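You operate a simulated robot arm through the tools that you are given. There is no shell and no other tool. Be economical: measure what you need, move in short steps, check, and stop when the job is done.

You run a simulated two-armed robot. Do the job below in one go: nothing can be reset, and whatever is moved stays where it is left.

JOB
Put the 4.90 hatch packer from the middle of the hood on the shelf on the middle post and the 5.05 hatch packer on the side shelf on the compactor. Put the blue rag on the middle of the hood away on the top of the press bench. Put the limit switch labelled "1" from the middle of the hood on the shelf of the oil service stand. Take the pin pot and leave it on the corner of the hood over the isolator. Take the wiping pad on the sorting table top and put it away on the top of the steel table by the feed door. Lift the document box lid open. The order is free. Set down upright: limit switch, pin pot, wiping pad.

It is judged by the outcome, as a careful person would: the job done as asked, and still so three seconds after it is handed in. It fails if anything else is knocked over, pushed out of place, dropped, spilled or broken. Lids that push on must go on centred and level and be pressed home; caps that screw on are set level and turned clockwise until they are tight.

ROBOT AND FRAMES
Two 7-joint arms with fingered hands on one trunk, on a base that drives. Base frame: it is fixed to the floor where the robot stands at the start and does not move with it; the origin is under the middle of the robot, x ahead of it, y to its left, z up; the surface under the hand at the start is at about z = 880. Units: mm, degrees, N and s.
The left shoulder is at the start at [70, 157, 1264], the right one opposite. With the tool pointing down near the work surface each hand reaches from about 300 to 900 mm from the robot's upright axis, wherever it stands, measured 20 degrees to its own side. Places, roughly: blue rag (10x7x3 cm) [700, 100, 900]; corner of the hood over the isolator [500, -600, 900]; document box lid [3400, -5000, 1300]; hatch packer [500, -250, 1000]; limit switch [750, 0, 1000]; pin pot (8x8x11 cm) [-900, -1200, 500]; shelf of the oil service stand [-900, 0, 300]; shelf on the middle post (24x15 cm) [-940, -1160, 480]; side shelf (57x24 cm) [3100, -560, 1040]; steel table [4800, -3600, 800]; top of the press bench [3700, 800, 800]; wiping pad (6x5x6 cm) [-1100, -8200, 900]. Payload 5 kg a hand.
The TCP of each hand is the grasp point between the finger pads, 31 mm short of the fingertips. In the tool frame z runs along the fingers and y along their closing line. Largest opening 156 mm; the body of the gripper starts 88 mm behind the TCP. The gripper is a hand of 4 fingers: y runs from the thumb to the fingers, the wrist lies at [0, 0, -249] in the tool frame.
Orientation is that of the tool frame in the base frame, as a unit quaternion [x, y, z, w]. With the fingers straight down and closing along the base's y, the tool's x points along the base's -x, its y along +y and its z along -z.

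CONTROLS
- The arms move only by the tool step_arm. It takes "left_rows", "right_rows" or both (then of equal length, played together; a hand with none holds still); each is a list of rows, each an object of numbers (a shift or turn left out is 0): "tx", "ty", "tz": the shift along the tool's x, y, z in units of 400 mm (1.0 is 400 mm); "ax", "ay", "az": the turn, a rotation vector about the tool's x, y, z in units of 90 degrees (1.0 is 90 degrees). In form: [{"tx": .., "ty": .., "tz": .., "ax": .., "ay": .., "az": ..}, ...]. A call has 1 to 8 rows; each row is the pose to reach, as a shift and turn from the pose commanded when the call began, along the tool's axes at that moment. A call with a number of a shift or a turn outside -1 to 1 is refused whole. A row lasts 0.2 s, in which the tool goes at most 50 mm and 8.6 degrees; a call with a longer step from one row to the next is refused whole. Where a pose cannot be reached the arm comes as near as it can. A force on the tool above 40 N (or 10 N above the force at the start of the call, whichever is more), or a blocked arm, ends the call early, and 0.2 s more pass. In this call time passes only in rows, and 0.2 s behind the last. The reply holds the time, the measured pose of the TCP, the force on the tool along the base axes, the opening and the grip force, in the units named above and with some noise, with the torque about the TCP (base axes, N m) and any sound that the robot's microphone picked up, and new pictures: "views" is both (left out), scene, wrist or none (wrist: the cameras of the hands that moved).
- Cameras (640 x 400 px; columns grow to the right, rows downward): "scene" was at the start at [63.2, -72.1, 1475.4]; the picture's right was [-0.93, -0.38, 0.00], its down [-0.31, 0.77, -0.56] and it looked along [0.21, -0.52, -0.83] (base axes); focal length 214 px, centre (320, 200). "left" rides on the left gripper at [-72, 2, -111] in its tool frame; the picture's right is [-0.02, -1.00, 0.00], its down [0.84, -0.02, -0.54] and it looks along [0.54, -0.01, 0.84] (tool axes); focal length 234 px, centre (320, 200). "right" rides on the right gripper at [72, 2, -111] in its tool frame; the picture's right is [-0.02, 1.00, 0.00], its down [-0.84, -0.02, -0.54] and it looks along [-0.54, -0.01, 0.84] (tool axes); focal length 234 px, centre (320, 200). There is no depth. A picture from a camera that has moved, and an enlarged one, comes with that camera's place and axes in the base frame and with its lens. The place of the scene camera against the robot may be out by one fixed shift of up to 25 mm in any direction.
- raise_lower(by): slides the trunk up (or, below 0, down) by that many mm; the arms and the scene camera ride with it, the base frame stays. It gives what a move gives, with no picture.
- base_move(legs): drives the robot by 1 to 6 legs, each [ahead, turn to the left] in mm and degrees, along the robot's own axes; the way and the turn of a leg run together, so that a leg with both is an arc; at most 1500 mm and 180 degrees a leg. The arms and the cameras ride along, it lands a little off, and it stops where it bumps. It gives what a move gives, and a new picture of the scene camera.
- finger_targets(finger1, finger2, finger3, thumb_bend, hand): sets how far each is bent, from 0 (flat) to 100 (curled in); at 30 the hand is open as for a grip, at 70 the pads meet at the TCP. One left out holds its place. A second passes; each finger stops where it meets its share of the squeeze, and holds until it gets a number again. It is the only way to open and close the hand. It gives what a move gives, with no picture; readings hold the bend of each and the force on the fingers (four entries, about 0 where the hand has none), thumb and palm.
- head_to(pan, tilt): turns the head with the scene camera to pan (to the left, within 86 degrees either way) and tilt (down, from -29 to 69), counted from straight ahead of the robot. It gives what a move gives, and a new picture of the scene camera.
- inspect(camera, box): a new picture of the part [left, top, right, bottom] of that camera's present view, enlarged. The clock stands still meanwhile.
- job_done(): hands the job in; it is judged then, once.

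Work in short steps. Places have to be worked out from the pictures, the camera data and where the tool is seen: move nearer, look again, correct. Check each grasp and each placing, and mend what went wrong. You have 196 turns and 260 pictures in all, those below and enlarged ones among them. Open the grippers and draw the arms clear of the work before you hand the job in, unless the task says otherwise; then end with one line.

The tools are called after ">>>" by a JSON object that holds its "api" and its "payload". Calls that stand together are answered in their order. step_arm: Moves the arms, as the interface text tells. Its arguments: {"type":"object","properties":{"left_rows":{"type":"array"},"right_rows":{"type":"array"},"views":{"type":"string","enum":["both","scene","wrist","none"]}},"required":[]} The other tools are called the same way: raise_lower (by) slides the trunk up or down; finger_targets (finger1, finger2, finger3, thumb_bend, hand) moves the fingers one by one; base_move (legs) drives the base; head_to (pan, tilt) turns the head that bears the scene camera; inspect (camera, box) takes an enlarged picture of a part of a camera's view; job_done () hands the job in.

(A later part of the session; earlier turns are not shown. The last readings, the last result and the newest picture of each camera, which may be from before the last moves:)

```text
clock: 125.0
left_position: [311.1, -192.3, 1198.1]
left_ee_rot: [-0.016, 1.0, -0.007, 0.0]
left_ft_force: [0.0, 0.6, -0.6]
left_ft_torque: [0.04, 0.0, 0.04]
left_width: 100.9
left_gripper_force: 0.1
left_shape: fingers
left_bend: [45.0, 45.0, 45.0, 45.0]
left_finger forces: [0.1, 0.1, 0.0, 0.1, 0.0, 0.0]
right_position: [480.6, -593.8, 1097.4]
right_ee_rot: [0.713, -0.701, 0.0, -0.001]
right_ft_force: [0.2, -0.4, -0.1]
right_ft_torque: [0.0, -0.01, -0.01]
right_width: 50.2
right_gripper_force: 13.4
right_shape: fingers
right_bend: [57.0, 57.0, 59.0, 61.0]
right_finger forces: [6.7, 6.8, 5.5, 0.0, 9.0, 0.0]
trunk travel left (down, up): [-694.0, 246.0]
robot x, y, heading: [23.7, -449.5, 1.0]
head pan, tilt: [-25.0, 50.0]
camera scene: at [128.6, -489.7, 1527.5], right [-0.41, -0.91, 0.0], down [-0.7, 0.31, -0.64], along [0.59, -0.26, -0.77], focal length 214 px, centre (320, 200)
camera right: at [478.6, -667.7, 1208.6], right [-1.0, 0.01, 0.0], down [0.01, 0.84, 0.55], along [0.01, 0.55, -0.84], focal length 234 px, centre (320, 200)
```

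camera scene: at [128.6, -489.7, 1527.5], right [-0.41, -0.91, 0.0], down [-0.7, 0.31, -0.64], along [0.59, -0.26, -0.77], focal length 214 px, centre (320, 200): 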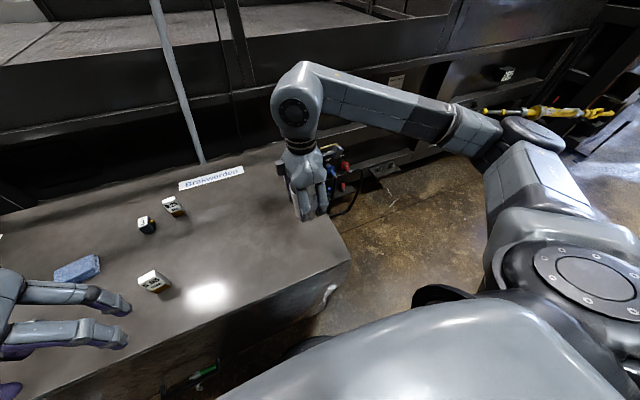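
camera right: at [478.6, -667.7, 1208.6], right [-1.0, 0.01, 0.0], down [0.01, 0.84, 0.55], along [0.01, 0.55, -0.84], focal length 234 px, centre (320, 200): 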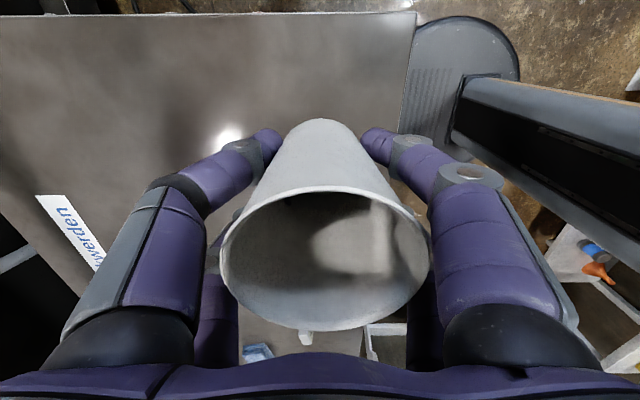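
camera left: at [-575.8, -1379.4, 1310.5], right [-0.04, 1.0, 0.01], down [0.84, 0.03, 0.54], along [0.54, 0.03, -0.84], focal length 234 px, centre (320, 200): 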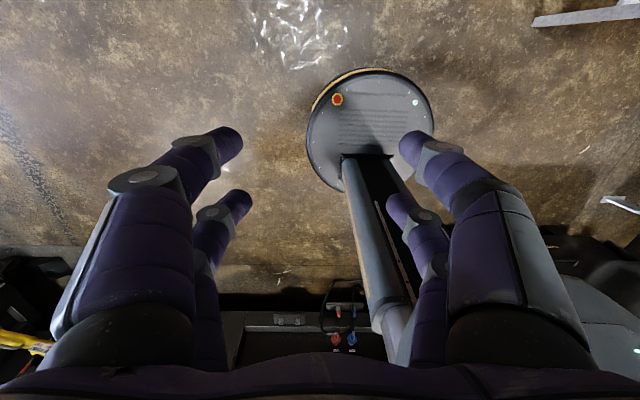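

The hood's right edge is at y≈-698, and a part on the front face just under this corner could be the isolator. I enlarge that and lower the pot towards [480, -594].

>>> {"api": "inspect", "payload": {"camera": "scene", "box": [150, 230, 380, 400]}}

>>> {"api": "step_arm", "payload": {"right_rows": [{"tz": 0.1}, {"tz": 0.2}, {"tz": 0.28}, {"tz": 0.32}, {"tz": 0.345}], "views": "none"}}

```text
2.35 times, centred on (265, 315) of scene
camera zoom: at [128.6, -489.7, 1527.5], right [-0.41, -0.91, 0.0], down [-0.7, 0.31, -0.64], along [0.59, -0.26, -0.77], focal length 505 px, centre (449, -71)
```

zoom: 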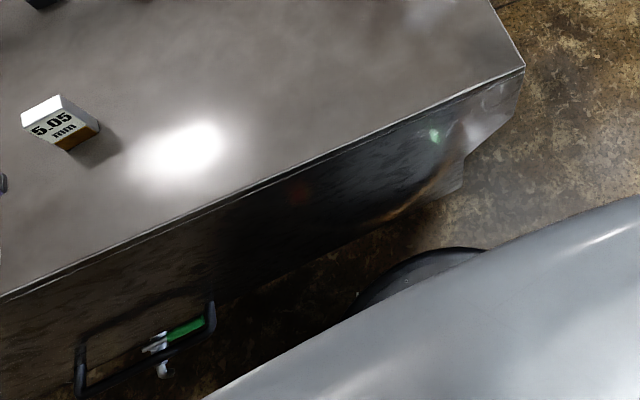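

```text
clock: 126.2
left_position: [309.8, -192.1, 1197.4]
left_ee_rot: [-0.016, 1.0, -0.008, 0.0]
left_ft_force: [0.1, -0.6, 0.3]
left_ft_torque: [-0.01, 0.01, -0.01]
left_width: 101.1
left_gripper_force: 0.1
left_shape: fingers
left_bend: [45.0, 45.0, 45.0, 45.0]
left_finger forces: [0.0, 0.0, 0.0, 0.1, 0.0, 0.1]
right_position: [479.9, -593.3, 959.4]
right_ee_rot: [0.712, -0.702, -0.001, 0.0]
right_ft_force: [-0.6, -0.5, -0.9]
right_ft_torque: [0.02, -0.01, 0.02]
right_width: 50.3
right_gripper_force: 13.9
right_shape: fingers
right_bend: [57.0, 57.0, 59.0, 61.0]
right_finger forces: [6.6, 6.8, 5.6, 0.1, 9.1, 0.1]
trunk travel left (down, up): [-694.0, 246.0]
robot x, y, heading: [25.8, -452.7, 0.9]
head pan, tilt: [-25.0, 50.0]
```

That is only a reflection. Before setting the pot down I look at the parts by the hood's right end, to be sure which corner is over the isolator.

>>> {"api": "inspect", "payload": {"camera": "scene", "box": [270, 110, 430, 230]}}

>>> {"api": "head_to", "payload": {"pan": -50, "tilt": 45}}

```text
3.33 times, centred on (350, 170) of scene
camera zoom: at [128.8, -488.9, 1527.5], right [-0.41, -0.91, 0.0], down [-0.7, 0.31, -0.64], along [0.59, -0.26, -0.77], focal length 715 px, centre (220, 300)
```

zoom: 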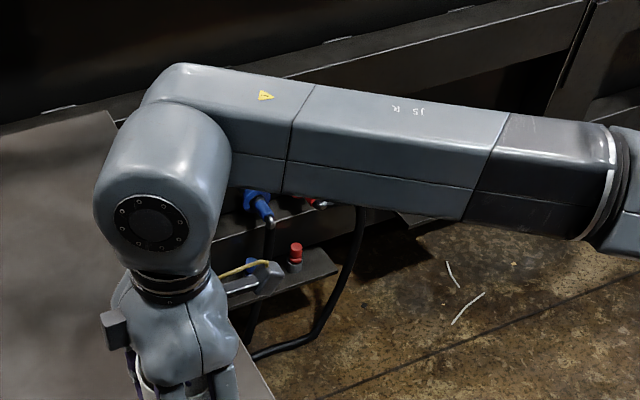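

```text
clock: 127.1
left_position: [311.0, -191.6, 1198.7]
left_ee_rot: [-0.015, 1.0, -0.007, 0.0]
left_ft_force: [0.6, -0.2, -0.2]
left_ft_torque: [-0.01, -0.01, 0.01]
left_width: 100.7
left_gripper_force: 0.0
left_shape: fingers
left_bend: [45.0, 45.0, 45.0, 45.0]
left_finger forces: [0.0, 0.0, 0.1, 0.1, 0.0, 0.0]
right_position: [480.6, -593.2, 959.9]
right_ee_rot: [0.712, -0.702, 0.0, 0.001]
right_ft_force: [0.0, 1.1, 0.5]
right_ft_torque: [0.0, -0.01, 0.04]
right_width: 50.5
right_gripper_force: 14.1
right_shape: fingers
right_bend: [57.0, 57.0, 59.0, 61.0]
right_finger forces: [6.6, 6.8, 5.7, 0.0, 9.1, 0.0]
trunk travel left (down, up): [-694.0, 246.0]
robot x, y, heading: [17.7, -451.8, 0.9]
head pan, tilt: [-50.0, 45.0]
camera scene: at [111.9, -518.7, 1534.4], right [-0.76, -0.65, 0.0], down [-0.46, 0.53, -0.71], along [0.46, -0.53, -0.71], focal length 214 px, centre (320, 200)
```

scene: 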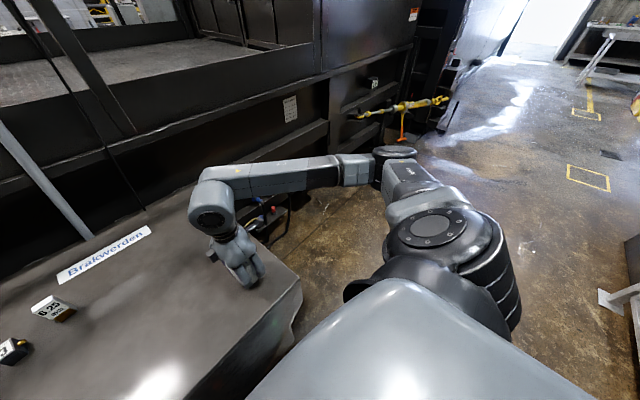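

Those are hydraulic couplings set further back. The given place matches the front right corner, so I set the pot down here gently.

>>> {"api": "step_arm", "payload": {"right_rows": [{"tz": 0.006}, {"tz": 0.012}, {"tz": 0.018}], "views": "none"}}

```text
clock: 127.9
left_position: [309.7, -190.6, 1197.6]
left_ee_rot: [-0.015, 1.0, -0.009, 0.0]
left_ft_force: [-0.4, -0.9, -0.1]
left_ft_torque: [-0.01, 0.0, -0.01]
left_width: 101.0
left_gripper_force: 0.1
left_shape: fingers
left_bend: [45.0, 45.0, 45.0, 45.0]
left_finger forces: [0.0, 0.1, 0.0, 0.0, 0.0, 0.0]
right_position: [480.4, -593.4, 954.2]
right_ee_rot: [0.712, -0.702, 0.0, 0.0]
right_ft_force: [-0.2, -0.2, 0.4]
right_ft_torque: [-0.01, -0.02, -0.01]
right_width: 50.3
right_gripper_force: 13.8
right_shape: fingers
right_bend: [57.0, 57.0, 59.0, 61.0]
right_finger forces: [6.6, 6.8, 5.5, 0.1, 9.1, 0.1]
trunk travel left (down, up): [-694.0, 246.0]
robot x, y, heading: [24.9, -452.1, 0.9]
head pan, tilt: [-50.0, 45.0]
```

>>> {"api": "step_arm", "payload": {"right_rows": [{"tz": 0.006}, {"tz": 0.012}], "views": "none"}}

```text
clock: 128.5
left_position: [310.4, -189.9, 1197.2]
left_ee_rot: [-0.016, 1.0, -0.009, -0.001]
left_ft_force: [-0.7, -0.5, 0.1]
left_ft_torque: [-0.02, 0.01, 0.0]
left_width: 100.8
left_gripper_force: 0.1
left_shape: fingers
left_bend: [45.0, 45.0, 45.0, 45.0]
left_finger forces: [0.0, 0.0, 0.0, 0.0, 0.1, 0.0]
right_position: [480.1, -592.3, 950.2]
right_ee_rot: [0.712, -0.702, -0.001, 0.0]
right_ft_force: [-0.2, 0.1, -0.3]
right_ft_torque: [0.05, 0.03, 0.01]
right_width: 50.1
right_gripper_force: 14.4
right_shape: fingers
right_bend: [57.0, 57.0, 59.0, 61.0]
right_finger forces: [6.5, 6.8, 5.7, 0.1, 9.1, 0.0]
trunk travel left (down, up): [-694.0, 246.0]
robot x, y, heading: [22.1, -450.4, 1.1]
head pan, tilt: [-50.0, 45.0]
```

No contact yet at 950, so I go on lowering in small steps.

>>> {"api": "step_arm", "payload": {"right_rows": [{"tz": 0.006}, {"tz": 0.012}, {"tz": 0.018}], "views": "none"}}

>>> {"api": "inspect", "payload": {"camera": "right", "box": [200, 80, 460, 340]}}

```text
clock: 129.3
left_position: [310.3, -192.1, 1198.8]
left_ee_rot: [-0.016, 1.0, -0.008, 0.0]
left_ft_force: [0.2, -1.0, 0.4]
left_ft_torque: [-0.02, -0.02, 0.06]
left_width: 101.0
left_gripper_force: 0.1
left_shape: fingers
left_bend: [45.0, 45.0, 45.0, 45.0]
left_finger forces: [0.0, 0.0, 0.1, 0.1, 0.1, 0.0]
right_position: [481.3, -593.8, 943.4]
right_ee_rot: [0.712, -0.702, 0.001, -0.001]
right_ft_force: [-0.6, -0.4, 0.1]
right_ft_torque: [-0.01, 0.0, -0.01]
right_width: 50.4
right_gripper_force: 13.9
right_shape: fingers
right_bend: [57.0, 57.0, 59.0, 61.0]
right_finger forces: [6.6, 6.8, 5.6, 0.0, 9.1, 0.1]
trunk travel left (down, up): [-694.0, 246.0]
robot x, y, heading: [26.6, -450.3, 0.9]
head pan, tilt: [-50.0, 45.0]
```

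```text
1.54 times, centred on (330, 210) of right
camera zoom: at [479.5, -667.1, 1053.3], right [-1.0, 0.01, 0.0], down [0.01, 0.84, 0.55], along [0.01, 0.55, -0.84], focal length 360 px, centre (305, 185)
```

zoom: 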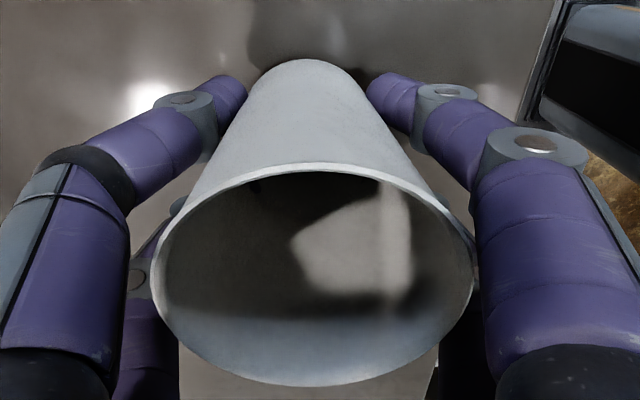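

Still no contact; I continue in small steps.

>>> {"api": "step_arm", "payload": {"right_rows": [{"tz": 0.006}, {"tz": 0.012}, {"tz": 0.018}, {"tz": 0.024}], "views": "none"}}

```text
clock: 130.3
left_position: [308.7, -191.5, 1198.0]
left_ee_rot: [-0.016, 1.0, -0.008, 0.0]
left_ft_force: [0.5, 0.7, -0.1]
left_ft_torque: [-0.01, -0.02, 0.03]
left_width: 100.7
left_gripper_force: 0.0
left_shape: fingers
left_bend: [45.0, 45.0, 45.0, 45.0]
left_finger forces: [0.1, 0.0, 0.1, 0.1, 0.0, 0.1]
right_position: [480.4, -594.1, 935.1]
right_ee_rot: [0.712, -0.702, 0.001, 0.0]
right_ft_force: [-0.7, -0.5, 4.2]
right_ft_torque: [-0.03, 0.14, 0.03]
right_width: 50.2
right_gripper_force: 14.8
right_shape: fingers
right_bend: [57.0, 58.0, 59.0, 61.0]
right_finger forces: [6.8, 7.1, 5.9, 0.1, 9.5, 0.0]
trunk travel left (down, up): [-694.0, 246.0]
robot x, y, heading: [20.2, -456.7, 1.2]
head pan, tilt: [-50.0, 45.0]
```

It's in contact now (4 N). I open the hand and lift straight up.

>>> {"api": "finger_targets", "payload": {"hand": "right", "finger1": 37, "finger2": 37, "finger3": 37, "thumb_bend": 37}}

>>> {"api": "step_arm", "payload": {"right_rows": [{"tz": -0.1}, {"tz": -0.22}, {"tz": -0.34}, {"tz": -0.46}], "views": "both"}}

```text
clock: 131.3
left_position: [311.0, -191.1, 1198.3]
left_ee_rot: [-0.015, 1.0, -0.008, 0.0]
left_ft_force: [0.3, 0.7, -0.2]
left_ft_torque: [0.02, 0.0, -0.01]
left_width: 101.0
left_gripper_force: 0.0
left_shape: fingers
left_bend: [45.0, 45.0, 45.0, 45.0]
left_finger forces: [0.0, 0.1, 0.0, 0.0, 0.0, 0.0]
right_position: [479.6, -594.6, 933.1]
right_ee_rot: [0.713, -0.702, -0.001, 0.0]
right_ft_force: [0.3, 0.7, 0.0]
right_ft_torque: [0.0, -0.02, 0.01]
right_width: 132.4
right_gripper_force: 0.1
right_shape: fingers
right_bend: [37.0, 37.0, 37.0, 37.0]
right_finger forces: [0.0, 0.0, 0.0, 0.0, 0.0, 0.0]
trunk travel left (down, up): [-694.0, 246.0]
robot x, y, heading: [23.3, -452.3, 0.9]
head pan, tilt: [-50.0, 45.0]
```

```text
clock: 132.3
left_position: [310.7, -189.6, 1197.2]
left_ee_rot: [-0.015, 1.0, -0.009, 0.001]
left_ft_force: [0.0, 0.3, -0.8]
left_ft_torque: [-0.02, 0.02, -0.01]
left_width: 100.9
left_gripper_force: 0.1
left_shape: fingers
left_bend: [45.0, 45.0, 45.0, 45.0]
left_finger forces: [0.0, 0.0, 0.0, 0.1, 0.1, 0.1]
right_position: [479.8, -591.3, 1116.9]
right_ee_rot: [0.713, -0.701, 0.0, 0.0]
right_ft_force: [-0.5, -0.7, -0.1]
right_ft_torque: [0.0, -0.01, 0.01]
right_width: 132.5
right_gripper_force: 0.0
right_shape: fingers
right_bend: [37.0, 37.0, 37.0, 37.0]
right_finger forces: [0.1, 0.0, 0.1, 0.0, 0.0, 0.1]
trunk travel left (down, up): [-694.0, 246.0]
robot x, y, heading: [23.8, -453.6, 1.0]
head pan, tilt: [-50.0, 45.0]
camera scene: at [111.6, -517.9, 1534.4], right [-0.76, -0.65, 0.0], down [-0.46, 0.53, -0.71], along [0.46, -0.54, -0.71], focal length 214 px, centre (320, 200)
camera right: at [478.4, -665.6, 1228.1], right [-1.0, 0.01, 0.0], down [0.01, 0.84, 0.54], along [0.01, 0.54, -0.84], focal length 234 px, centre (320, 200)
```

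scene: 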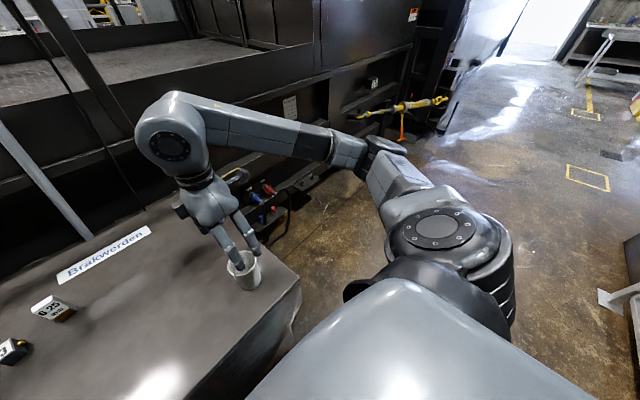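
right: 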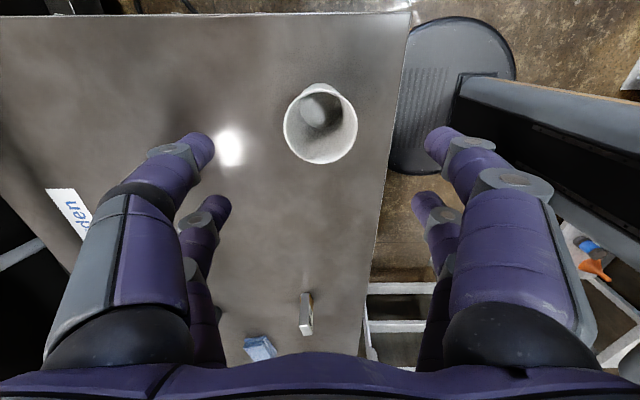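

The pot stands upright on the corner. Next I send the left hand toward the rag and the right hand over the 5.05 packer.

>>> {"api": "step_arm", "payload": {"left_rows": [{"tx": -0.09, "ty": 0.078}, {"tx": -0.18, "ty": 0.156}, {"tx": -0.27, "ty": 0.234}, {"tx": -0.36, "ty": 0.312}, {"tx": -0.45, "ty": 0.39}, {"tx": -0.54, "ty": 0.468}, {"tx": -0.63, "ty": 0.546}, {"tx": -0.715, "ty": 0.62}], "right_rows": [{"tx": 0}, {"tx": -0.12}, {"tx": -0.24}, {"tx": -0.36}, {"tx": -0.48}, {"tx": -0.6}, {"tx": -0.72}, {"tx": -0.82, "ty": 0.02}], "views": "wrist"}}

```text
clock: 134.1
left_position: [591.4, 67.9, 1192.9]
left_ee_rot: [-0.016, 1.0, -0.008, -0.001]
left_ft_force: [0.2, 1.0, -0.2]
left_ft_torque: [-0.03, 0.03, -0.01]
left_width: 100.8
left_gripper_force: 0.1
left_shape: fingers
left_bend: [45.0, 45.0, 45.0, 45.0]
left_finger forces: [0.0, 0.0, 0.0, 0.0, 0.0, 0.0]
right_position: [468.3, -263.0, 1117.8]
right_ee_rot: [0.712, -0.702, 0.001, 0.001]
right_ft_force: [-0.4, 0.6, 0.1]
right_ft_torque: [-0.05, 0.04, -0.02]
right_width: 132.4
right_gripper_force: 0.1
right_shape: fingers
right_bend: [37.0, 37.0, 37.0, 37.0]
right_finger forces: [0.0, 0.0, 0.0, 0.0, 0.1, 0.1]
trunk travel left (down, up): [-694.0, 246.0]
robot x, y, heading: [20.8, -449.9, 0.7]
head pan, tilt: [-50.0, 45.0]
camera right: at [465.8, -335.9, 1227.7], right [-1.0, 0.01, 0.0], down [0.01, 0.84, 0.54], along [0.01, 0.54, -0.84], focal length 234 px, centre (320, 200)
camera left: at [663.3, 73.6, 1304.9], right [0.06, -1.0, 0.02], down [-0.84, -0.04, 0.55], along [-0.55, -0.04, -0.84], focal length 234 px, centre (320, 200)
```

right: 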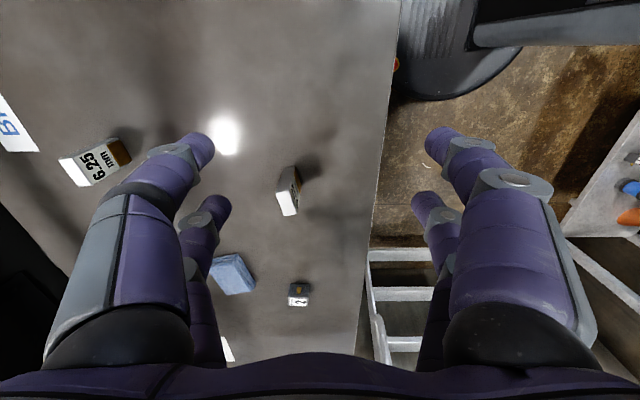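
left: 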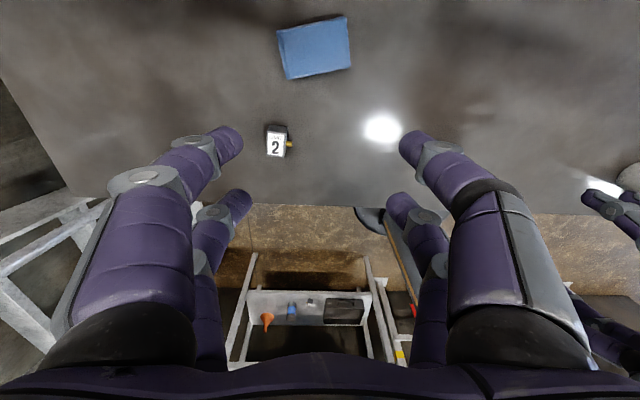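

The packer now appears near [525, -145], not its earlier spot, though it still stands upright. I look closer to get its exact place and orientation.

>>> {"api": "inspect", "payload": {"camera": "right", "box": [230, 140, 350, 240]}}

>>> {"api": "inspect", "payload": {"camera": "left", "box": [250, 0, 380, 100]}}

```text
4.00 times, centred on (290, 190) of right
camera zoom: at [465.8, -335.9, 1227.7], right [-1.0, 0.01, 0.0], down [0.01, 0.84, 0.54], along [0.01, 0.54, -0.84], focal length 937 px, centre (440, 240)
```

zoom: 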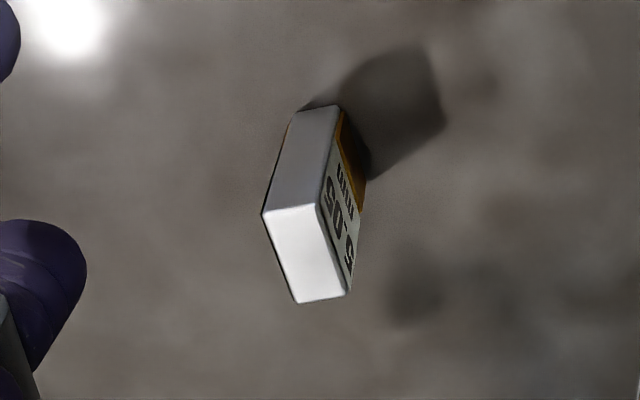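

```text
4.00 times, centred on (315, 50) of left
camera zoom: at [663.3, 73.6, 1304.9], right [0.06, -1.0, 0.02], down [-0.84, -0.04, 0.55], along [-0.55, -0.04, -0.84], focal length 937 px, centre (340, 800)
```

zoom: 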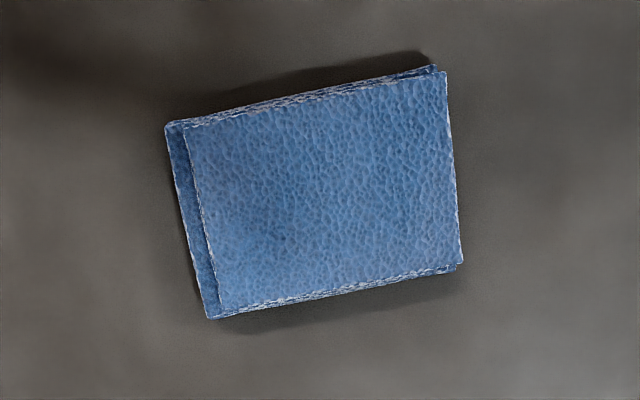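

The packer's top is at about [516, -156, 958], turned 13°, and the rag centre is at about [662, 76], turned 10°. I open the left hand wide and bring both hands over their targets.

>>> {"api": "finger_targets", "payload": {"hand": "left", "finger1": 32, "finger2": 32, "finger3": 32, "thumb_bend": 32}}

>>> {"api": "finger_targets", "payload": {"hand": "right", "finger1": 45, "finger2": 45, "finger3": 45, "thumb_bend": 45}}

>>> {"api": "step_arm", "payload": {"left_rows": [{"tx": -0.06, "tz": 0.08, "az": -0.05}, {"tx": -0.12, "tz": 0.16, "az": -0.098}, {"tx": -0.178, "ty": 0.014, "tz": 0.24, "az": -0.098}, {"tx": -0.178, "ty": 0.014, "tz": 0.35, "az": -0.098}, {"tx": -0.178, "ty": 0.014, "tz": 0.45, "az": -0.098}], "right_rows": [{"tx": -0.07, "ty": -0.04, "az": -0.07}, {"tx": -0.14, "ty": -0.08, "tz": 0.05, "az": -0.145}, {"tx": -0.21, "ty": -0.124, "tz": 0.1, "az": -0.145}, {"tx": -0.266, "ty": -0.124, "tz": 0.18, "az": -0.145}, {"tx": -0.266, "ty": -0.124, "tz": 0.26, "az": -0.145}], "views": "wrist"}}

```text
clock: 135.1
left_position: [591.0, 64.4, 1195.3]
left_ee_rot: [-0.015, 1.0, -0.008, -0.001]
left_ft_force: [0.4, 0.8, -0.1]
left_ft_torque: [0.0, -0.04, 0.01]
left_width: 151.5
left_gripper_force: 0.1
left_shape: fingers
left_bend: [32.0, 32.0, 32.0, 32.0]
left_finger forces: [0.0, 0.0, 0.0, 0.0, 0.0, 0.1]
right_position: [466.4, -265.5, 1119.4]
right_ee_rot: [0.712, -0.702, 0.0, 0.0]
right_ft_force: [-0.4, 0.3, -0.4]
right_ft_torque: [0.01, -0.02, 0.02]
right_width: 132.5
right_gripper_force: 0.0
right_shape: fingers
right_bend: [37.0, 37.0, 37.0, 37.0]
right_finger forces: [0.0, 0.1, 0.1, 0.0, 0.0, 0.1]
trunk travel left (down, up): [-694.0, 246.0]
robot x, y, heading: [23.2, -451.3, 0.9]
head pan, tilt: [-50.0, 45.0]
```

```text
clock: 136.1
left_position: [590.0, 64.1, 1195.6]
left_ee_rot: [-0.016, 1.0, -0.007, 0.0]
left_ft_force: [0.2, 0.4, -0.5]
left_ft_torque: [0.0, -0.01, -0.02]
left_width: 152.0
left_gripper_force: 0.0
left_shape: fingers
left_bend: [32.0, 32.0, 32.0, 32.0]
left_finger forces: [0.0, 0.0, 0.0, 0.0, 0.0, 0.0]
right_position: [466.2, -265.9, 1118.2]
right_ee_rot: [0.712, -0.702, -0.001, 0.0]
right_ft_force: [0.1, -0.1, 0.4]
right_ft_torque: [0.0, 0.0, 0.04]
right_width: 102.0
right_gripper_force: 0.1
right_shape: fingers
right_bend: [45.0, 45.0, 45.0, 45.0]
right_finger forces: [0.0, 0.1, 0.1, 0.0, 0.0, 0.0]
trunk travel left (down, up): [-694.0, 246.0]
robot x, y, heading: [22.3, -452.8, 0.8]
head pan, tilt: [-50.0, 45.0]
```

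```text
clock: 137.3
left_position: [660.9, 69.0, 1012.4]
left_ee_rot: [-0.092, 0.996, -0.008, -0.001]
left_ft_force: [-0.2, 0.2, -0.1]
left_ft_torque: [0.0, -0.01, -0.02]
left_width: 152.2
left_gripper_force: 0.1
left_shape: fingers
left_bend: [32.0, 32.0, 32.0, 32.0]
left_finger forces: [0.1, 0.1, 0.0, 0.0, 0.0, 0.0]
right_position: [516.4, -159.7, 1012.8]
right_ee_rot: [0.787, -0.616, 0.001, 0.0]
right_ft_force: [0.0, 0.0, -0.3]
right_ft_torque: [0.0, 0.03, -0.01]
right_width: 101.7
right_gripper_force: 0.0
right_shape: fingers
right_bend: [45.0, 45.0, 45.0, 45.0]
right_finger forces: [0.0, 0.0, 0.0, 0.0, 0.1, 0.0]
trunk travel left (down, up): [-694.0, 246.0]
robot x, y, heading: [24.8, -448.5, 0.8]
head pan, tilt: [-50.0, 45.0]
camera right: at [531.7, -231.2, 1123.0], right [-0.98, -0.22, 0.0], down [-0.18, 0.82, 0.55], along [-0.12, 0.53, -0.84], focal length 234 px, centre (320, 200)
camera left: at [730.9, 86.1, 1123.9], right [0.21, -0.98, 0.01], down [-0.82, -0.17, 0.55], along [-0.53, -0.13, -0.84], focal length 234 px, centre (320, 200)
```

right: 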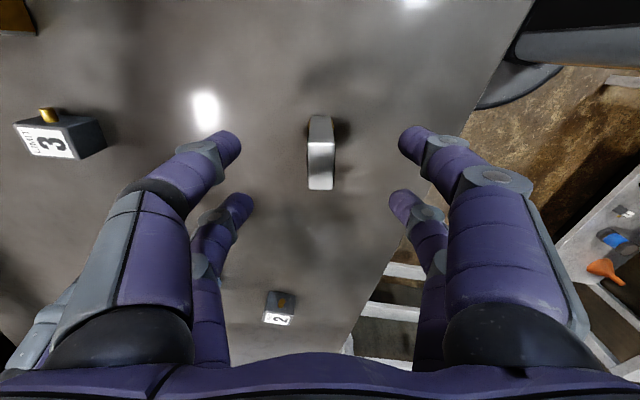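
left: 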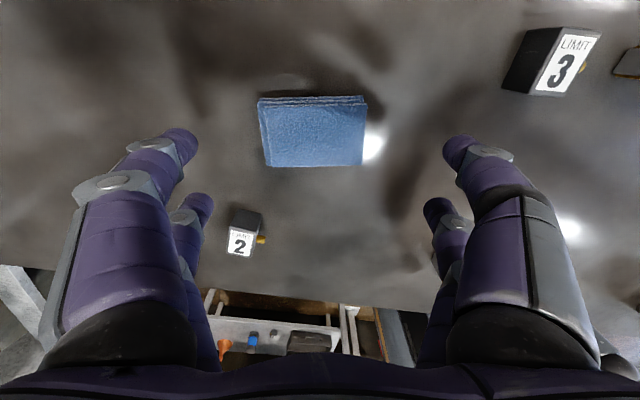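

Both hands are aligned; small corrections remain (right 4 mm along its x, left 7 mm each way). I lower both to grasp height.

>>> {"api": "step_arm", "payload": {"left_rows": [{"tx": -0.018, "ty": 0.018, "tz": 0.06}, {"tx": -0.018, "ty": 0.018, "tz": 0.13}, {"tx": -0.018, "ty": 0.018, "tz": 0.19}, {"tx": -0.018, "ty": 0.018, "tz": 0.22}], "right_rows": [{"tx": -0.01, "tz": 0.06}, {"tx": -0.01, "tz": 0.13}, {"tx": -0.01, "tz": 0.19}, {"tx": -0.01, "tz": 0.22}], "views": "wrist"}}

```text
clock: 138.3
left_position: [665.7, 78.7, 924.9]
left_ee_rot: [-0.093, 0.996, -0.008, -0.001]
left_ft_force: [0.0, 0.2, -0.3]
left_ft_torque: [0.01, 0.01, -0.01]
left_width: 152.1
left_gripper_force: 0.0
left_shape: fingers
left_bend: [32.0, 32.0, 32.0, 32.0]
left_finger forces: [0.0, 0.1, 0.1, 0.1, 0.0, 0.0]
right_position: [514.3, -153.9, 924.8]
right_ee_rot: [0.788, -0.616, 0.0, 0.0]
right_ft_force: [0.3, 0.2, -0.4]
right_ft_torque: [0.0, 0.02, 0.0]
right_width: 101.3
right_gripper_force: 0.0
right_shape: fingers
right_bend: [45.0, 45.0, 45.0, 45.0]
right_finger forces: [0.1, 0.0, 0.0, 0.0, 0.0, 0.0]
trunk travel left (down, up): [-694.0, 246.0]
robot x, y, heading: [22.0, -451.0, 0.8]
head pan, tilt: [-50.0, 45.0]
camera right: at [529.9, -226.2, 1035.3], right [-0.98, -0.22, 0.0], down [-0.18, 0.82, 0.54], along [-0.12, 0.53, -0.84], focal length 234 px, centre (320, 200)
camera left: at [736.6, 94.5, 1037.0], right [0.21, -0.98, 0.02], down [-0.82, -0.17, 0.55], along [-0.53, -0.13, -0.84], focal length 234 px, centre (320, 200)
```

right: 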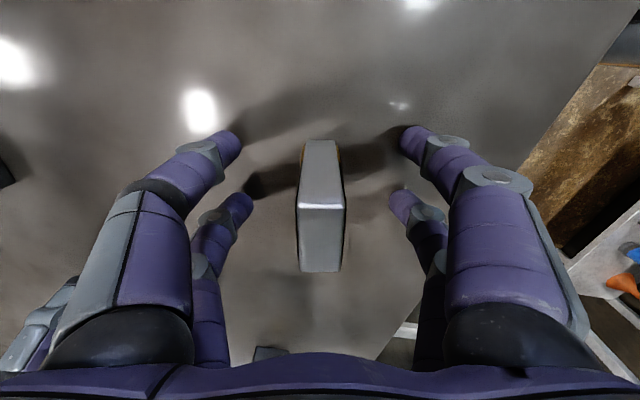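
left: 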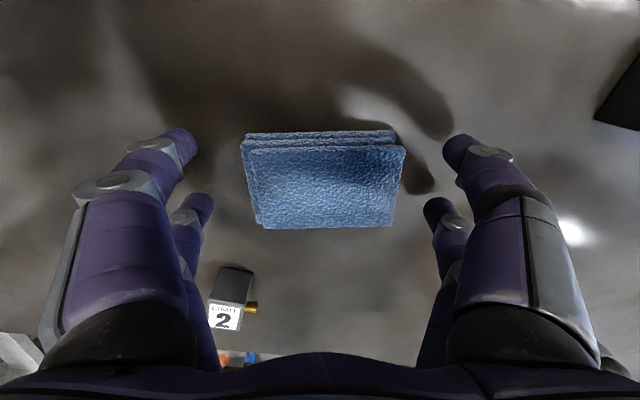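

Both are centred. I close both hands.

>>> {"api": "finger_targets", "payload": {"hand": "right", "finger1": 70, "finger2": 70, "finger3": 70, "thumb_bend": 70}}

>>> {"api": "step_arm", "payload": {"left_rows": [{"tz": 0.008}], "views": "none"}}

>>> {"api": "finger_targets", "payload": {"hand": "left", "finger1": 65, "finger2": 65, "finger3": 65, "thumb_bend": 65}}

>>> {"api": "step_arm", "payload": {"left_rows": [{"tz": -0.04}, {"tz": -0.12}], "right_rows": [{"tz": -0.04}, {"tz": -0.12}], "views": "wrist"}}

```text
clock: 139.3
left_position: [664.9, 77.5, 926.0]
left_ee_rot: [-0.092, 0.996, -0.009, -0.001]
left_ft_force: [-0.4, 0.0, -0.4]
left_ft_torque: [-0.01, 0.01, 0.0]
left_width: 151.7
left_gripper_force: 0.1
left_shape: fingers
left_bend: [32.0, 32.0, 32.0, 32.0]
left_finger forces: [0.1, 0.0, 0.0, 0.0, 0.0, 0.0]
right_position: [514.9, -154.2, 925.4]
right_ee_rot: [0.788, -0.616, 0.0, 0.001]
right_ft_force: [1.0, 0.1, -0.4]
right_ft_torque: [0.0, -0.01, -0.01]
right_width: 14.1
right_gripper_force: 9.9
right_shape: fingers
right_bend: [67.0, 65.0, 65.0, 69.0]
right_finger forces: [2.7, 5.6, 5.2, 0.0, 5.4, 0.1]
trunk travel left (down, up): [-694.0, 246.0]
robot x, y, heading: [24.4, -451.3, 1.0]
head pan, tilt: [-50.0, 45.0]
```

```text
clock: 139.7
left_position: [666.3, 77.9, 922.4]
left_ee_rot: [-0.093, 0.996, -0.009, -0.002]
left_ft_force: [0.5, -0.1, -0.6]
left_ft_torque: [0.03, 0.02, -0.01]
left_width: 152.1
left_gripper_force: 0.0
left_shape: fingers
left_bend: [32.0, 32.0, 32.0, 32.0]
left_finger forces: [0.1, 0.0, 0.0, 0.1, 0.0, 0.1]
right_position: [514.4, -154.1, 926.1]
right_ee_rot: [0.788, -0.616, 0.0, 0.0]
right_ft_force: [-0.5, -0.5, -0.1]
right_ft_torque: [0.01, -0.03, -0.03]
right_width: 14.3
right_gripper_force: 9.7
right_shape: fingers
right_bend: [67.0, 65.0, 65.0, 69.0]
right_finger forces: [2.9, 5.7, 5.3, 0.0, 5.5, 0.1]
trunk travel left (down, up): [-694.0, 246.0]
robot x, y, heading: [19.6, -451.5, 0.6]
head pan, tilt: [-50.0, 45.0]
```

```text
clock: 140.7
left_position: [665.9, 77.9, 921.9]
left_ee_rot: [-0.093, 0.996, -0.008, -0.001]
left_ft_force: [-0.6, -1.1, 0.3]
left_ft_torque: [-0.02, 0.03, -0.01]
left_width: 98.2
left_gripper_force: 24.2
left_shape: fingers
left_bend: [39.0, 40.0, 51.0, 57.0]
left_finger forces: [12.0, 11.8, 6.5, 0.1, 17.7, 0.0]
right_position: [514.3, -155.6, 925.3]
right_ee_rot: [0.787, -0.617, 0.001, 0.0]
right_ft_force: [-0.2, 0.5, -0.5]
right_ft_torque: [0.0, 0.03, 0.0]
right_width: 14.3
right_gripper_force: 9.3
right_shape: fingers
right_bend: [67.0, 65.0, 65.0, 69.0]
right_finger forces: [2.8, 5.5, 5.3, 0.0, 5.2, 0.1]
trunk travel left (down, up): [-694.0, 246.0]
robot x, y, heading: [21.9, -454.1, 1.2]
head pan, tilt: [-50.0, 45.0]
```

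```text
clock: 141.3
left_position: [665.2, 77.8, 971.4]
left_ee_rot: [-0.092, 0.996, -0.008, -0.001]
left_ft_force: [0.0, 0.0, -0.7]
left_ft_torque: [-0.01, -0.01, 0.03]
left_width: 98.2
left_gripper_force: 23.9
left_shape: fingers
left_bend: [39.0, 40.0, 51.0, 57.0]
left_finger forces: [12.1, 12.0, 6.4, 0.0, 17.5, 0.0]
right_position: [514.5, -154.7, 975.8]
right_ee_rot: [0.787, -0.617, 0.0, -0.001]
right_ft_force: [0.1, -1.3, -1.3]
right_ft_torque: [0.01, -0.01, -0.02]
right_width: 14.2
right_gripper_force: 9.2
right_shape: fingers
right_bend: [67.0, 65.0, 65.0, 69.0]
right_finger forces: [2.8, 5.6, 5.2, 0.0, 5.3, 0.0]
trunk travel left (down, up): [-694.0, 246.0]
robot x, y, heading: [24.3, -452.6, 1.3]
head pan, tilt: [-50.0, 45.0]
camera right: at [529.6, -226.4, 1085.7], right [-0.98, -0.22, 0.0], down [-0.18, 0.82, 0.55], along [-0.12, 0.53, -0.84], focal length 234 px, centre (320, 200)
camera left: at [735.1, 93.7, 1083.5], right [0.21, -0.98, 0.01], down [-0.82, -0.17, 0.55], along [-0.53, -0.13, -0.84], focal length 234 px, centre (320, 200)
```

right: 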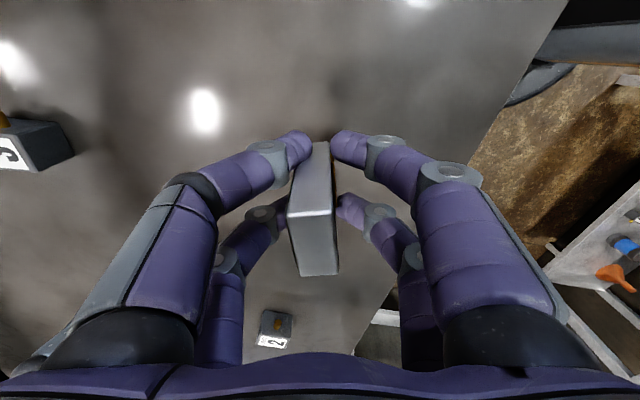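
left: 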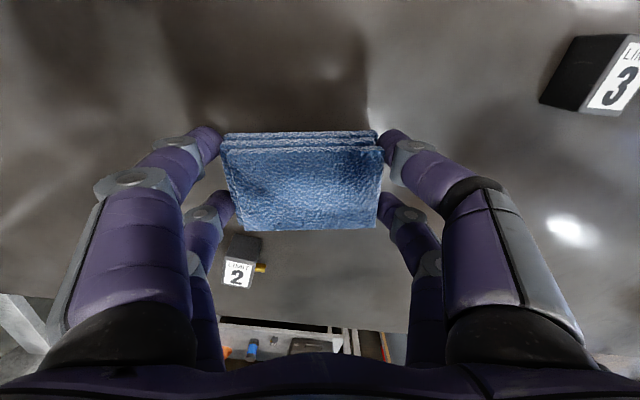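

Both are held firmly with all digits touching. I lift them and draw both hands in for driving.

>>> {"api": "step_arm", "payload": {"left_rows": [{"tz": -0.12}, {"tz": -0.24}, {"tz": -0.36}, {"tz": -0.42}, {"tx": 0.1, "ty": -0.02, "tz": -0.42}, {"tx": 0.2, "ty": -0.04, "tz": -0.42}, {"tx": 0.3, "ty": -0.06, "tz": -0.42}, {"tx": 0.4, "ty": -0.08, "tz": -0.42}], "right_rows": [{"tz": -0.12}, {"tz": -0.24}, {"tz": -0.36}, {"tz": -0.42}, {"tx": 0.1, "tz": -0.42}, {"tx": 0.2, "tz": -0.42}, {"tx": 0.3, "ty": 0.05, "tz": -0.42}, {"tx": 0.4, "ty": 0.1, "tz": -0.42}], "views": "none"}}

>>> {"api": "step_arm", "payload": {"left_rows": [{"tx": 0.08, "ty": -0.08}, {"tx": 0.16, "ty": -0.16}, {"tx": 0.24, "ty": -0.24}, {"tx": 0.32, "ty": -0.32}, {"tx": 0.35, "ty": -0.42}, {"tx": 0.35, "ty": -0.5}], "right_rows": [{"tx": 0.1, "ty": 0.03}, {"tx": 0.2, "ty": 0.06}, {"tx": 0.3, "ty": 0.09}, {"tx": 0.4, "ty": 0.12}, {"tx": 0.45, "ty": 0.15}, {"tx": 0.45, "ty": 0.15}], "views": "none"}}

>>> {"api": "head_to", "payload": {"pan": -60, "tilt": 15}}

```text
clock: 143.1
left_position: [511.2, 16.8, 1143.0]
left_ee_rot: [-0.091, 0.996, -0.006, 0.0]
left_ft_force: [-0.6, -0.4, 0.2]
left_ft_torque: [0.07, 0.0, 0.01]
left_width: 98.3
left_gripper_force: 23.5
left_shape: fingers
left_bend: [39.0, 40.0, 51.0, 57.0]
left_finger forces: [12.0, 12.0, 6.4, 0.0, 17.5, 0.1]
right_position: [509.9, -325.2, 1142.8]
right_ee_rot: [0.788, -0.616, 0.0, -0.002]
right_ft_force: [-0.2, -0.8, -1.1]
right_ft_torque: [0.07, -0.06, -0.02]
right_width: 13.7
right_gripper_force: 8.7
right_shape: fingers
right_bend: [67.0, 65.0, 65.0, 69.0]
right_finger forces: [2.5, 5.4, 5.1, 0.0, 4.0, 0.1]
trunk travel left (down, up): [-694.0, 246.0]
robot x, y, heading: [20.5, -446.5, 0.8]
head pan, tilt: [-50.0, 45.0]
```

```text
clock: 144.5
left_position: [415.4, -199.7, 1140.7]
left_ee_rot: [-0.093, 0.996, -0.008, -0.001]
left_ft_force: [0.2, -1.0, -1.5]
left_ft_torque: [-0.04, 0.02, 0.01]
left_width: 98.2
left_gripper_force: 23.8
left_shape: fingers
left_bend: [39.0, 40.0, 51.0, 57.0]
left_finger forces: [12.1, 12.0, 6.4, 0.0, 17.7, 0.0]
right_position: [500.8, -507.2, 1140.0]
right_ee_rot: [0.788, -0.616, -0.001, 0.001]
right_ft_force: [0.0, 0.1, -2.1]
right_ft_torque: [-0.03, 0.06, 0.02]
right_width: 13.8
right_gripper_force: 8.6
right_shape: fingers
right_bend: [67.0, 65.0, 65.0, 69.0]
right_finger forces: [2.6, 5.2, 5.2, 0.0, 3.5, 0.1]
trunk travel left (down, up): [-694.0, 246.0]
robot x, y, heading: [22.9, -449.9, 0.9]
head pan, tilt: [-50.0, 45.0]
```

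```text
clock: 145.5
left_position: [413.1, -201.1, 1142.2]
left_ee_rot: [-0.093, 0.996, -0.007, -0.001]
left_ft_force: [0.4, -0.1, -0.5]
left_ft_torque: [0.02, 0.03, 0.03]
left_width: 98.0
left_gripper_force: 24.0
left_shape: fingers
left_bend: [39.0, 40.0, 51.0, 57.0]
left_finger forces: [12.1, 12.0, 6.5, 0.0, 17.6, 0.1]
right_position: [498.7, -508.8, 1141.1]
right_ee_rot: [0.787, -0.617, -0.001, 0.0]
right_ft_force: [0.5, -0.3, -1.9]
right_ft_torque: [0.01, -0.01, 0.02]
right_width: 14.0
right_gripper_force: 8.2
right_shape: fingers
right_bend: [67.0, 65.0, 65.0, 69.0]
right_finger forces: [2.5, 5.2, 5.1, 0.0, 3.6, 0.0]
trunk travel left (down, up): [-694.0, 246.0]
robot x, y, heading: [24.2, -450.0, 0.8]
head pan, tilt: [-60.0, 15.0]
camera scene: at [106.8, -537.3, 1581.1], right [-0.86, -0.51, 0.0], down [-0.13, 0.22, -0.97], along [0.5, -0.83, -0.26], focal length 214 px, centre (320, 200)
```

scene: 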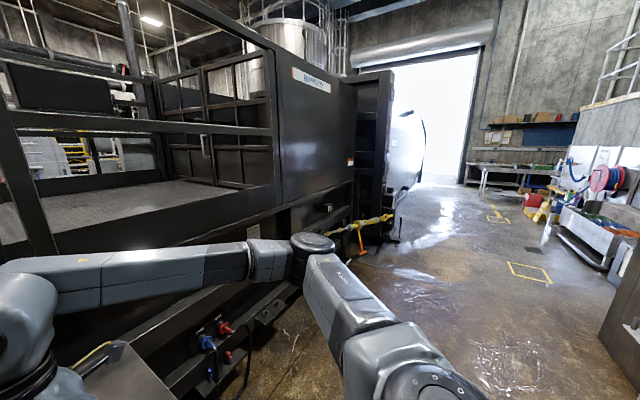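

The way on leads down the aisle past the compactor's end. I turn right and drive along it, keeping near x≈0, then look towards +x.

>>> {"api": "base_move", "payload": {"legs": [[0, -91], [1500, 0], [1450, 0]]}}

>>> {"api": "head_to", "payload": {"pan": 60, "tilt": 10}}

```text
clock: 163.5
left_position: [414.7, -3775.9, 1142.8]
left_ee_rot: [0.63, 0.776, -0.006, -0.006]
left_ft_force: [-0.2, -0.1, 0.0]
left_ft_torque: [0.01, 0.02, 0.0]
left_width: 98.1
left_gripper_force: 24.1
left_shape: fingers
left_bend: [39.0, 40.0, 51.0, 57.0]
left_finger forces: [11.9, 11.8, 6.4, 0.1, 17.5, 0.0]
right_position: [110.2, -3868.4, 1143.0]
right_ee_rot: [-0.132, 0.991, 0.0, 0.0]
right_ft_force: [0.4, 0.2, -2.2]
right_ft_torque: [-0.02, 0.0, -0.03]
right_width: 13.1
right_gripper_force: 8.0
right_shape: fingers
right_bend: [67.0, 65.0, 65.0, 69.0]
right_finger forces: [2.3, 4.7, 4.9, 0.0, 3.3, 0.0]
trunk travel left (down, up): [-694.0, 246.0]
robot x, y, heading: [155.1, -3386.0, -87.9]
head pan, tilt: [-60.0, 15.0]
camera scene: at [66.0, -3497.2, 1581.2], right [-0.53, 0.85, 0.0], down [0.22, 0.14, -0.97], along [-0.82, -0.51, -0.26], focal length 214 px, centre (320, 200)
```

scene: 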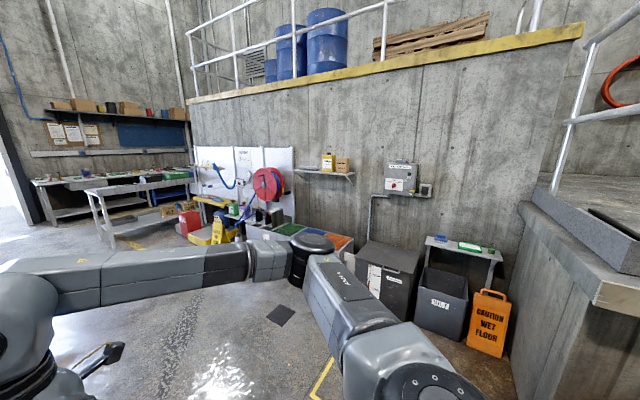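

```text
clock: 165.5
left_position: [415.3, -3776.4, 1140.9]
left_ee_rot: [0.63, 0.777, -0.005, -0.006]
left_ft_force: [0.2, 1.4, 0.2]
left_ft_torque: [0.0, 0.0, 0.01]
left_width: 98.0
left_gripper_force: 24.3
left_shape: fingers
left_bend: [39.0, 40.0, 51.0, 57.0]
left_finger forces: [11.9, 11.8, 6.4, 0.0, 17.4, 0.1]
right_position: [110.0, -3868.7, 1140.4]
right_ee_rot: [-0.132, 0.991, 0.0, 0.0]
right_ft_force: [0.3, 0.9, -2.8]
right_ft_torque: [-0.03, 0.01, -0.03]
right_width: 13.3
right_gripper_force: 7.9
right_shape: fingers
right_bend: [67.0, 65.0, 65.0, 69.0]
right_finger forces: [2.4, 4.7, 5.0, 0.0, 3.3, 0.0]
trunk travel left (down, up): [-694.0, 246.0]
robot x, y, heading: [154.4, -3391.6, -88.1]
head pan, tilt: [60.0, 10.0]
camera scene: at [227.2, -3491.1, 1589.3], right [-0.47, -0.88, 0.0], down [-0.15, 0.08, -0.98], along [0.87, -0.46, -0.17], focal length 214 px, centre (320, 200)
```

scene: 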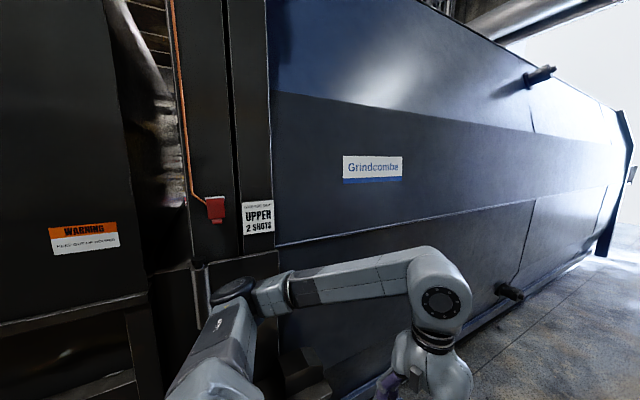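

A long container continues from the compactor, so I must go round its far end. I look straight ahead down the aisle.

>>> {"api": "head_to", "payload": {"pan": 15, "tilt": 12}}

```text
clock: 166.6
left_position: [416.5, -3776.8, 1142.7]
left_ee_rot: [0.629, 0.777, -0.005, -0.006]
left_ft_force: [-1.2, 0.0, -0.7]
left_ft_torque: [-0.02, -0.02, 0.0]
left_width: 97.8
left_gripper_force: 23.6
left_shape: fingers
left_bend: [39.0, 40.0, 51.0, 57.0]
left_finger forces: [12.1, 11.7, 6.4, 0.0, 17.5, 0.0]
right_position: [108.6, -3869.0, 1142.1]
right_ee_rot: [-0.132, 0.991, 0.0, 0.0]
right_ft_force: [-0.3, -1.0, -1.3]
right_ft_torque: [-0.01, 0.01, 0.02]
right_width: 13.2
right_gripper_force: 8.3
right_shape: fingers
right_bend: [67.0, 65.0, 65.0, 69.0]
right_finger forces: [2.4, 4.8, 4.9, 0.0, 3.3, 0.0]
trunk travel left (down, up): [-694.0, 246.0]
robot x, y, heading: [156.6, -3394.1, -87.7]
head pan, tilt: [15.0, 12.0]
camera scene: at [172.7, -3536.7, 1586.0], right [-0.96, -0.3, 0.0], down [-0.06, 0.2, -0.98], along [0.29, -0.93, -0.21], focal length 214 px, centre (320, 200)
```

scene: 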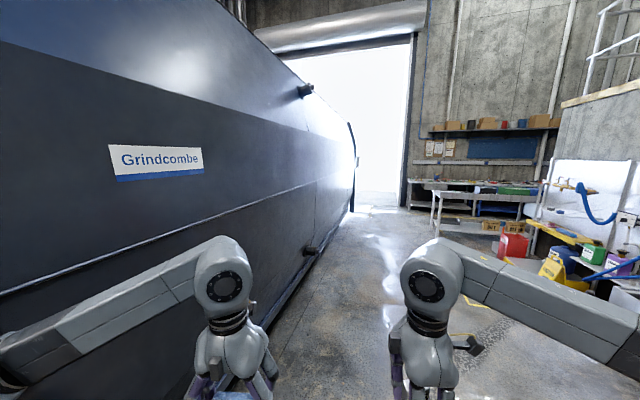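

The aisle stays about 1.8 m wide to the roller door, and the container ends near it. I straighten up and drive 4.5 m further.

>>> {"api": "base_move", "payload": {"legs": [[0, -3], [1500, 0], [1500, 0], [1500, 0]]}}

>>> {"api": "head_to", "payload": {"pan": 25, "tilt": 12}}

```text
clock: 188.4
left_position: [102.0, -8272.2, 1142.6]
left_ee_rot: [0.691, 0.723, -0.005, -0.006]
left_ft_force: [-0.4, 0.7, -1.0]
left_ft_torque: [-0.02, 0.02, 0.01]
left_width: 98.1
left_gripper_force: 23.0
left_shape: fingers
left_bend: [39.0, 40.0, 51.0, 57.0]
left_finger forces: [12.0, 11.9, 6.4, 0.0, 17.6, 0.1]
right_position: [-214.1, -8313.3, 1141.5]
right_ee_rot: [-0.051, 0.999, 0.0, 0.0]
right_ft_force: [-0.7, 0.3, -2.0]
right_ft_torque: [-0.02, -0.02, -0.03]
right_width: 13.1
right_gripper_force: 7.7
right_shape: fingers
right_bend: [67.0, 65.0, 65.0, 69.0]
right_finger forces: [2.5, 4.9, 4.9, 0.0, 3.1, 0.0]
trunk travel left (down, up): [-694.0, 246.0]
robot x, y, heading: [-93.1, -7849.6, -96.9]
head pan, tilt: [15.0, 12.0]
camera scene: at [-98.5, -7998.0, 1586.1], right [-0.99, -0.14, 0.0], down [-0.03, 0.21, -0.98], along [0.13, -0.97, -0.21], focal length 214 px, centre (320, 200)
```

scene: 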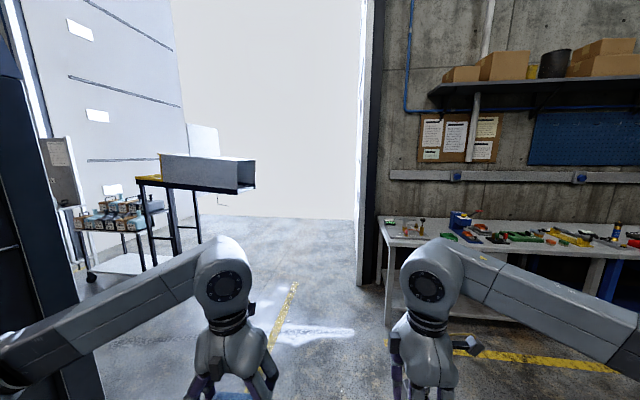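

```text
clock: 189.1
left_position: [102.0, -8272.0, 1143.1]
left_ee_rot: [0.691, 0.723, -0.005, -0.006]
left_ft_force: [-0.6, -0.6, 1.1]
left_ft_torque: [0.0, 0.01, -0.01]
left_width: 98.0
left_gripper_force: 24.0
left_shape: fingers
left_bend: [39.0, 40.0, 51.0, 57.0]
left_finger forces: [12.0, 11.9, 6.4, 0.0, 17.5, 0.0]
right_position: [-215.8, -8313.7, 1142.2]
right_ee_rot: [-0.052, 0.999, 0.0, 0.0]
right_ft_force: [0.4, 0.6, -2.2]
right_ft_torque: [0.02, -0.01, 0.02]
right_width: 12.8
right_gripper_force: 7.9
right_shape: fingers
right_bend: [67.0, 65.0, 65.0, 69.0]
right_finger forces: [2.4, 4.9, 4.9, 0.0, 3.1, 0.0]
trunk travel left (down, up): [-694.0, 246.0]
robot x, y, heading: [-91.5, -7844.8, -97.0]
head pan, tilt: [25.0, 12.0]
camera scene: at [-82.8, -7994.8, 1586.0], right [-0.95, -0.31, 0.0], down [-0.06, 0.2, -0.98], along [0.3, -0.93, -0.21], focal length 214 px, centre (320, 200)
```

scene: 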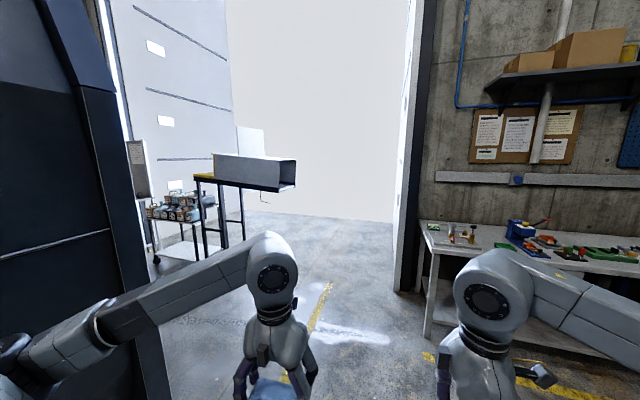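

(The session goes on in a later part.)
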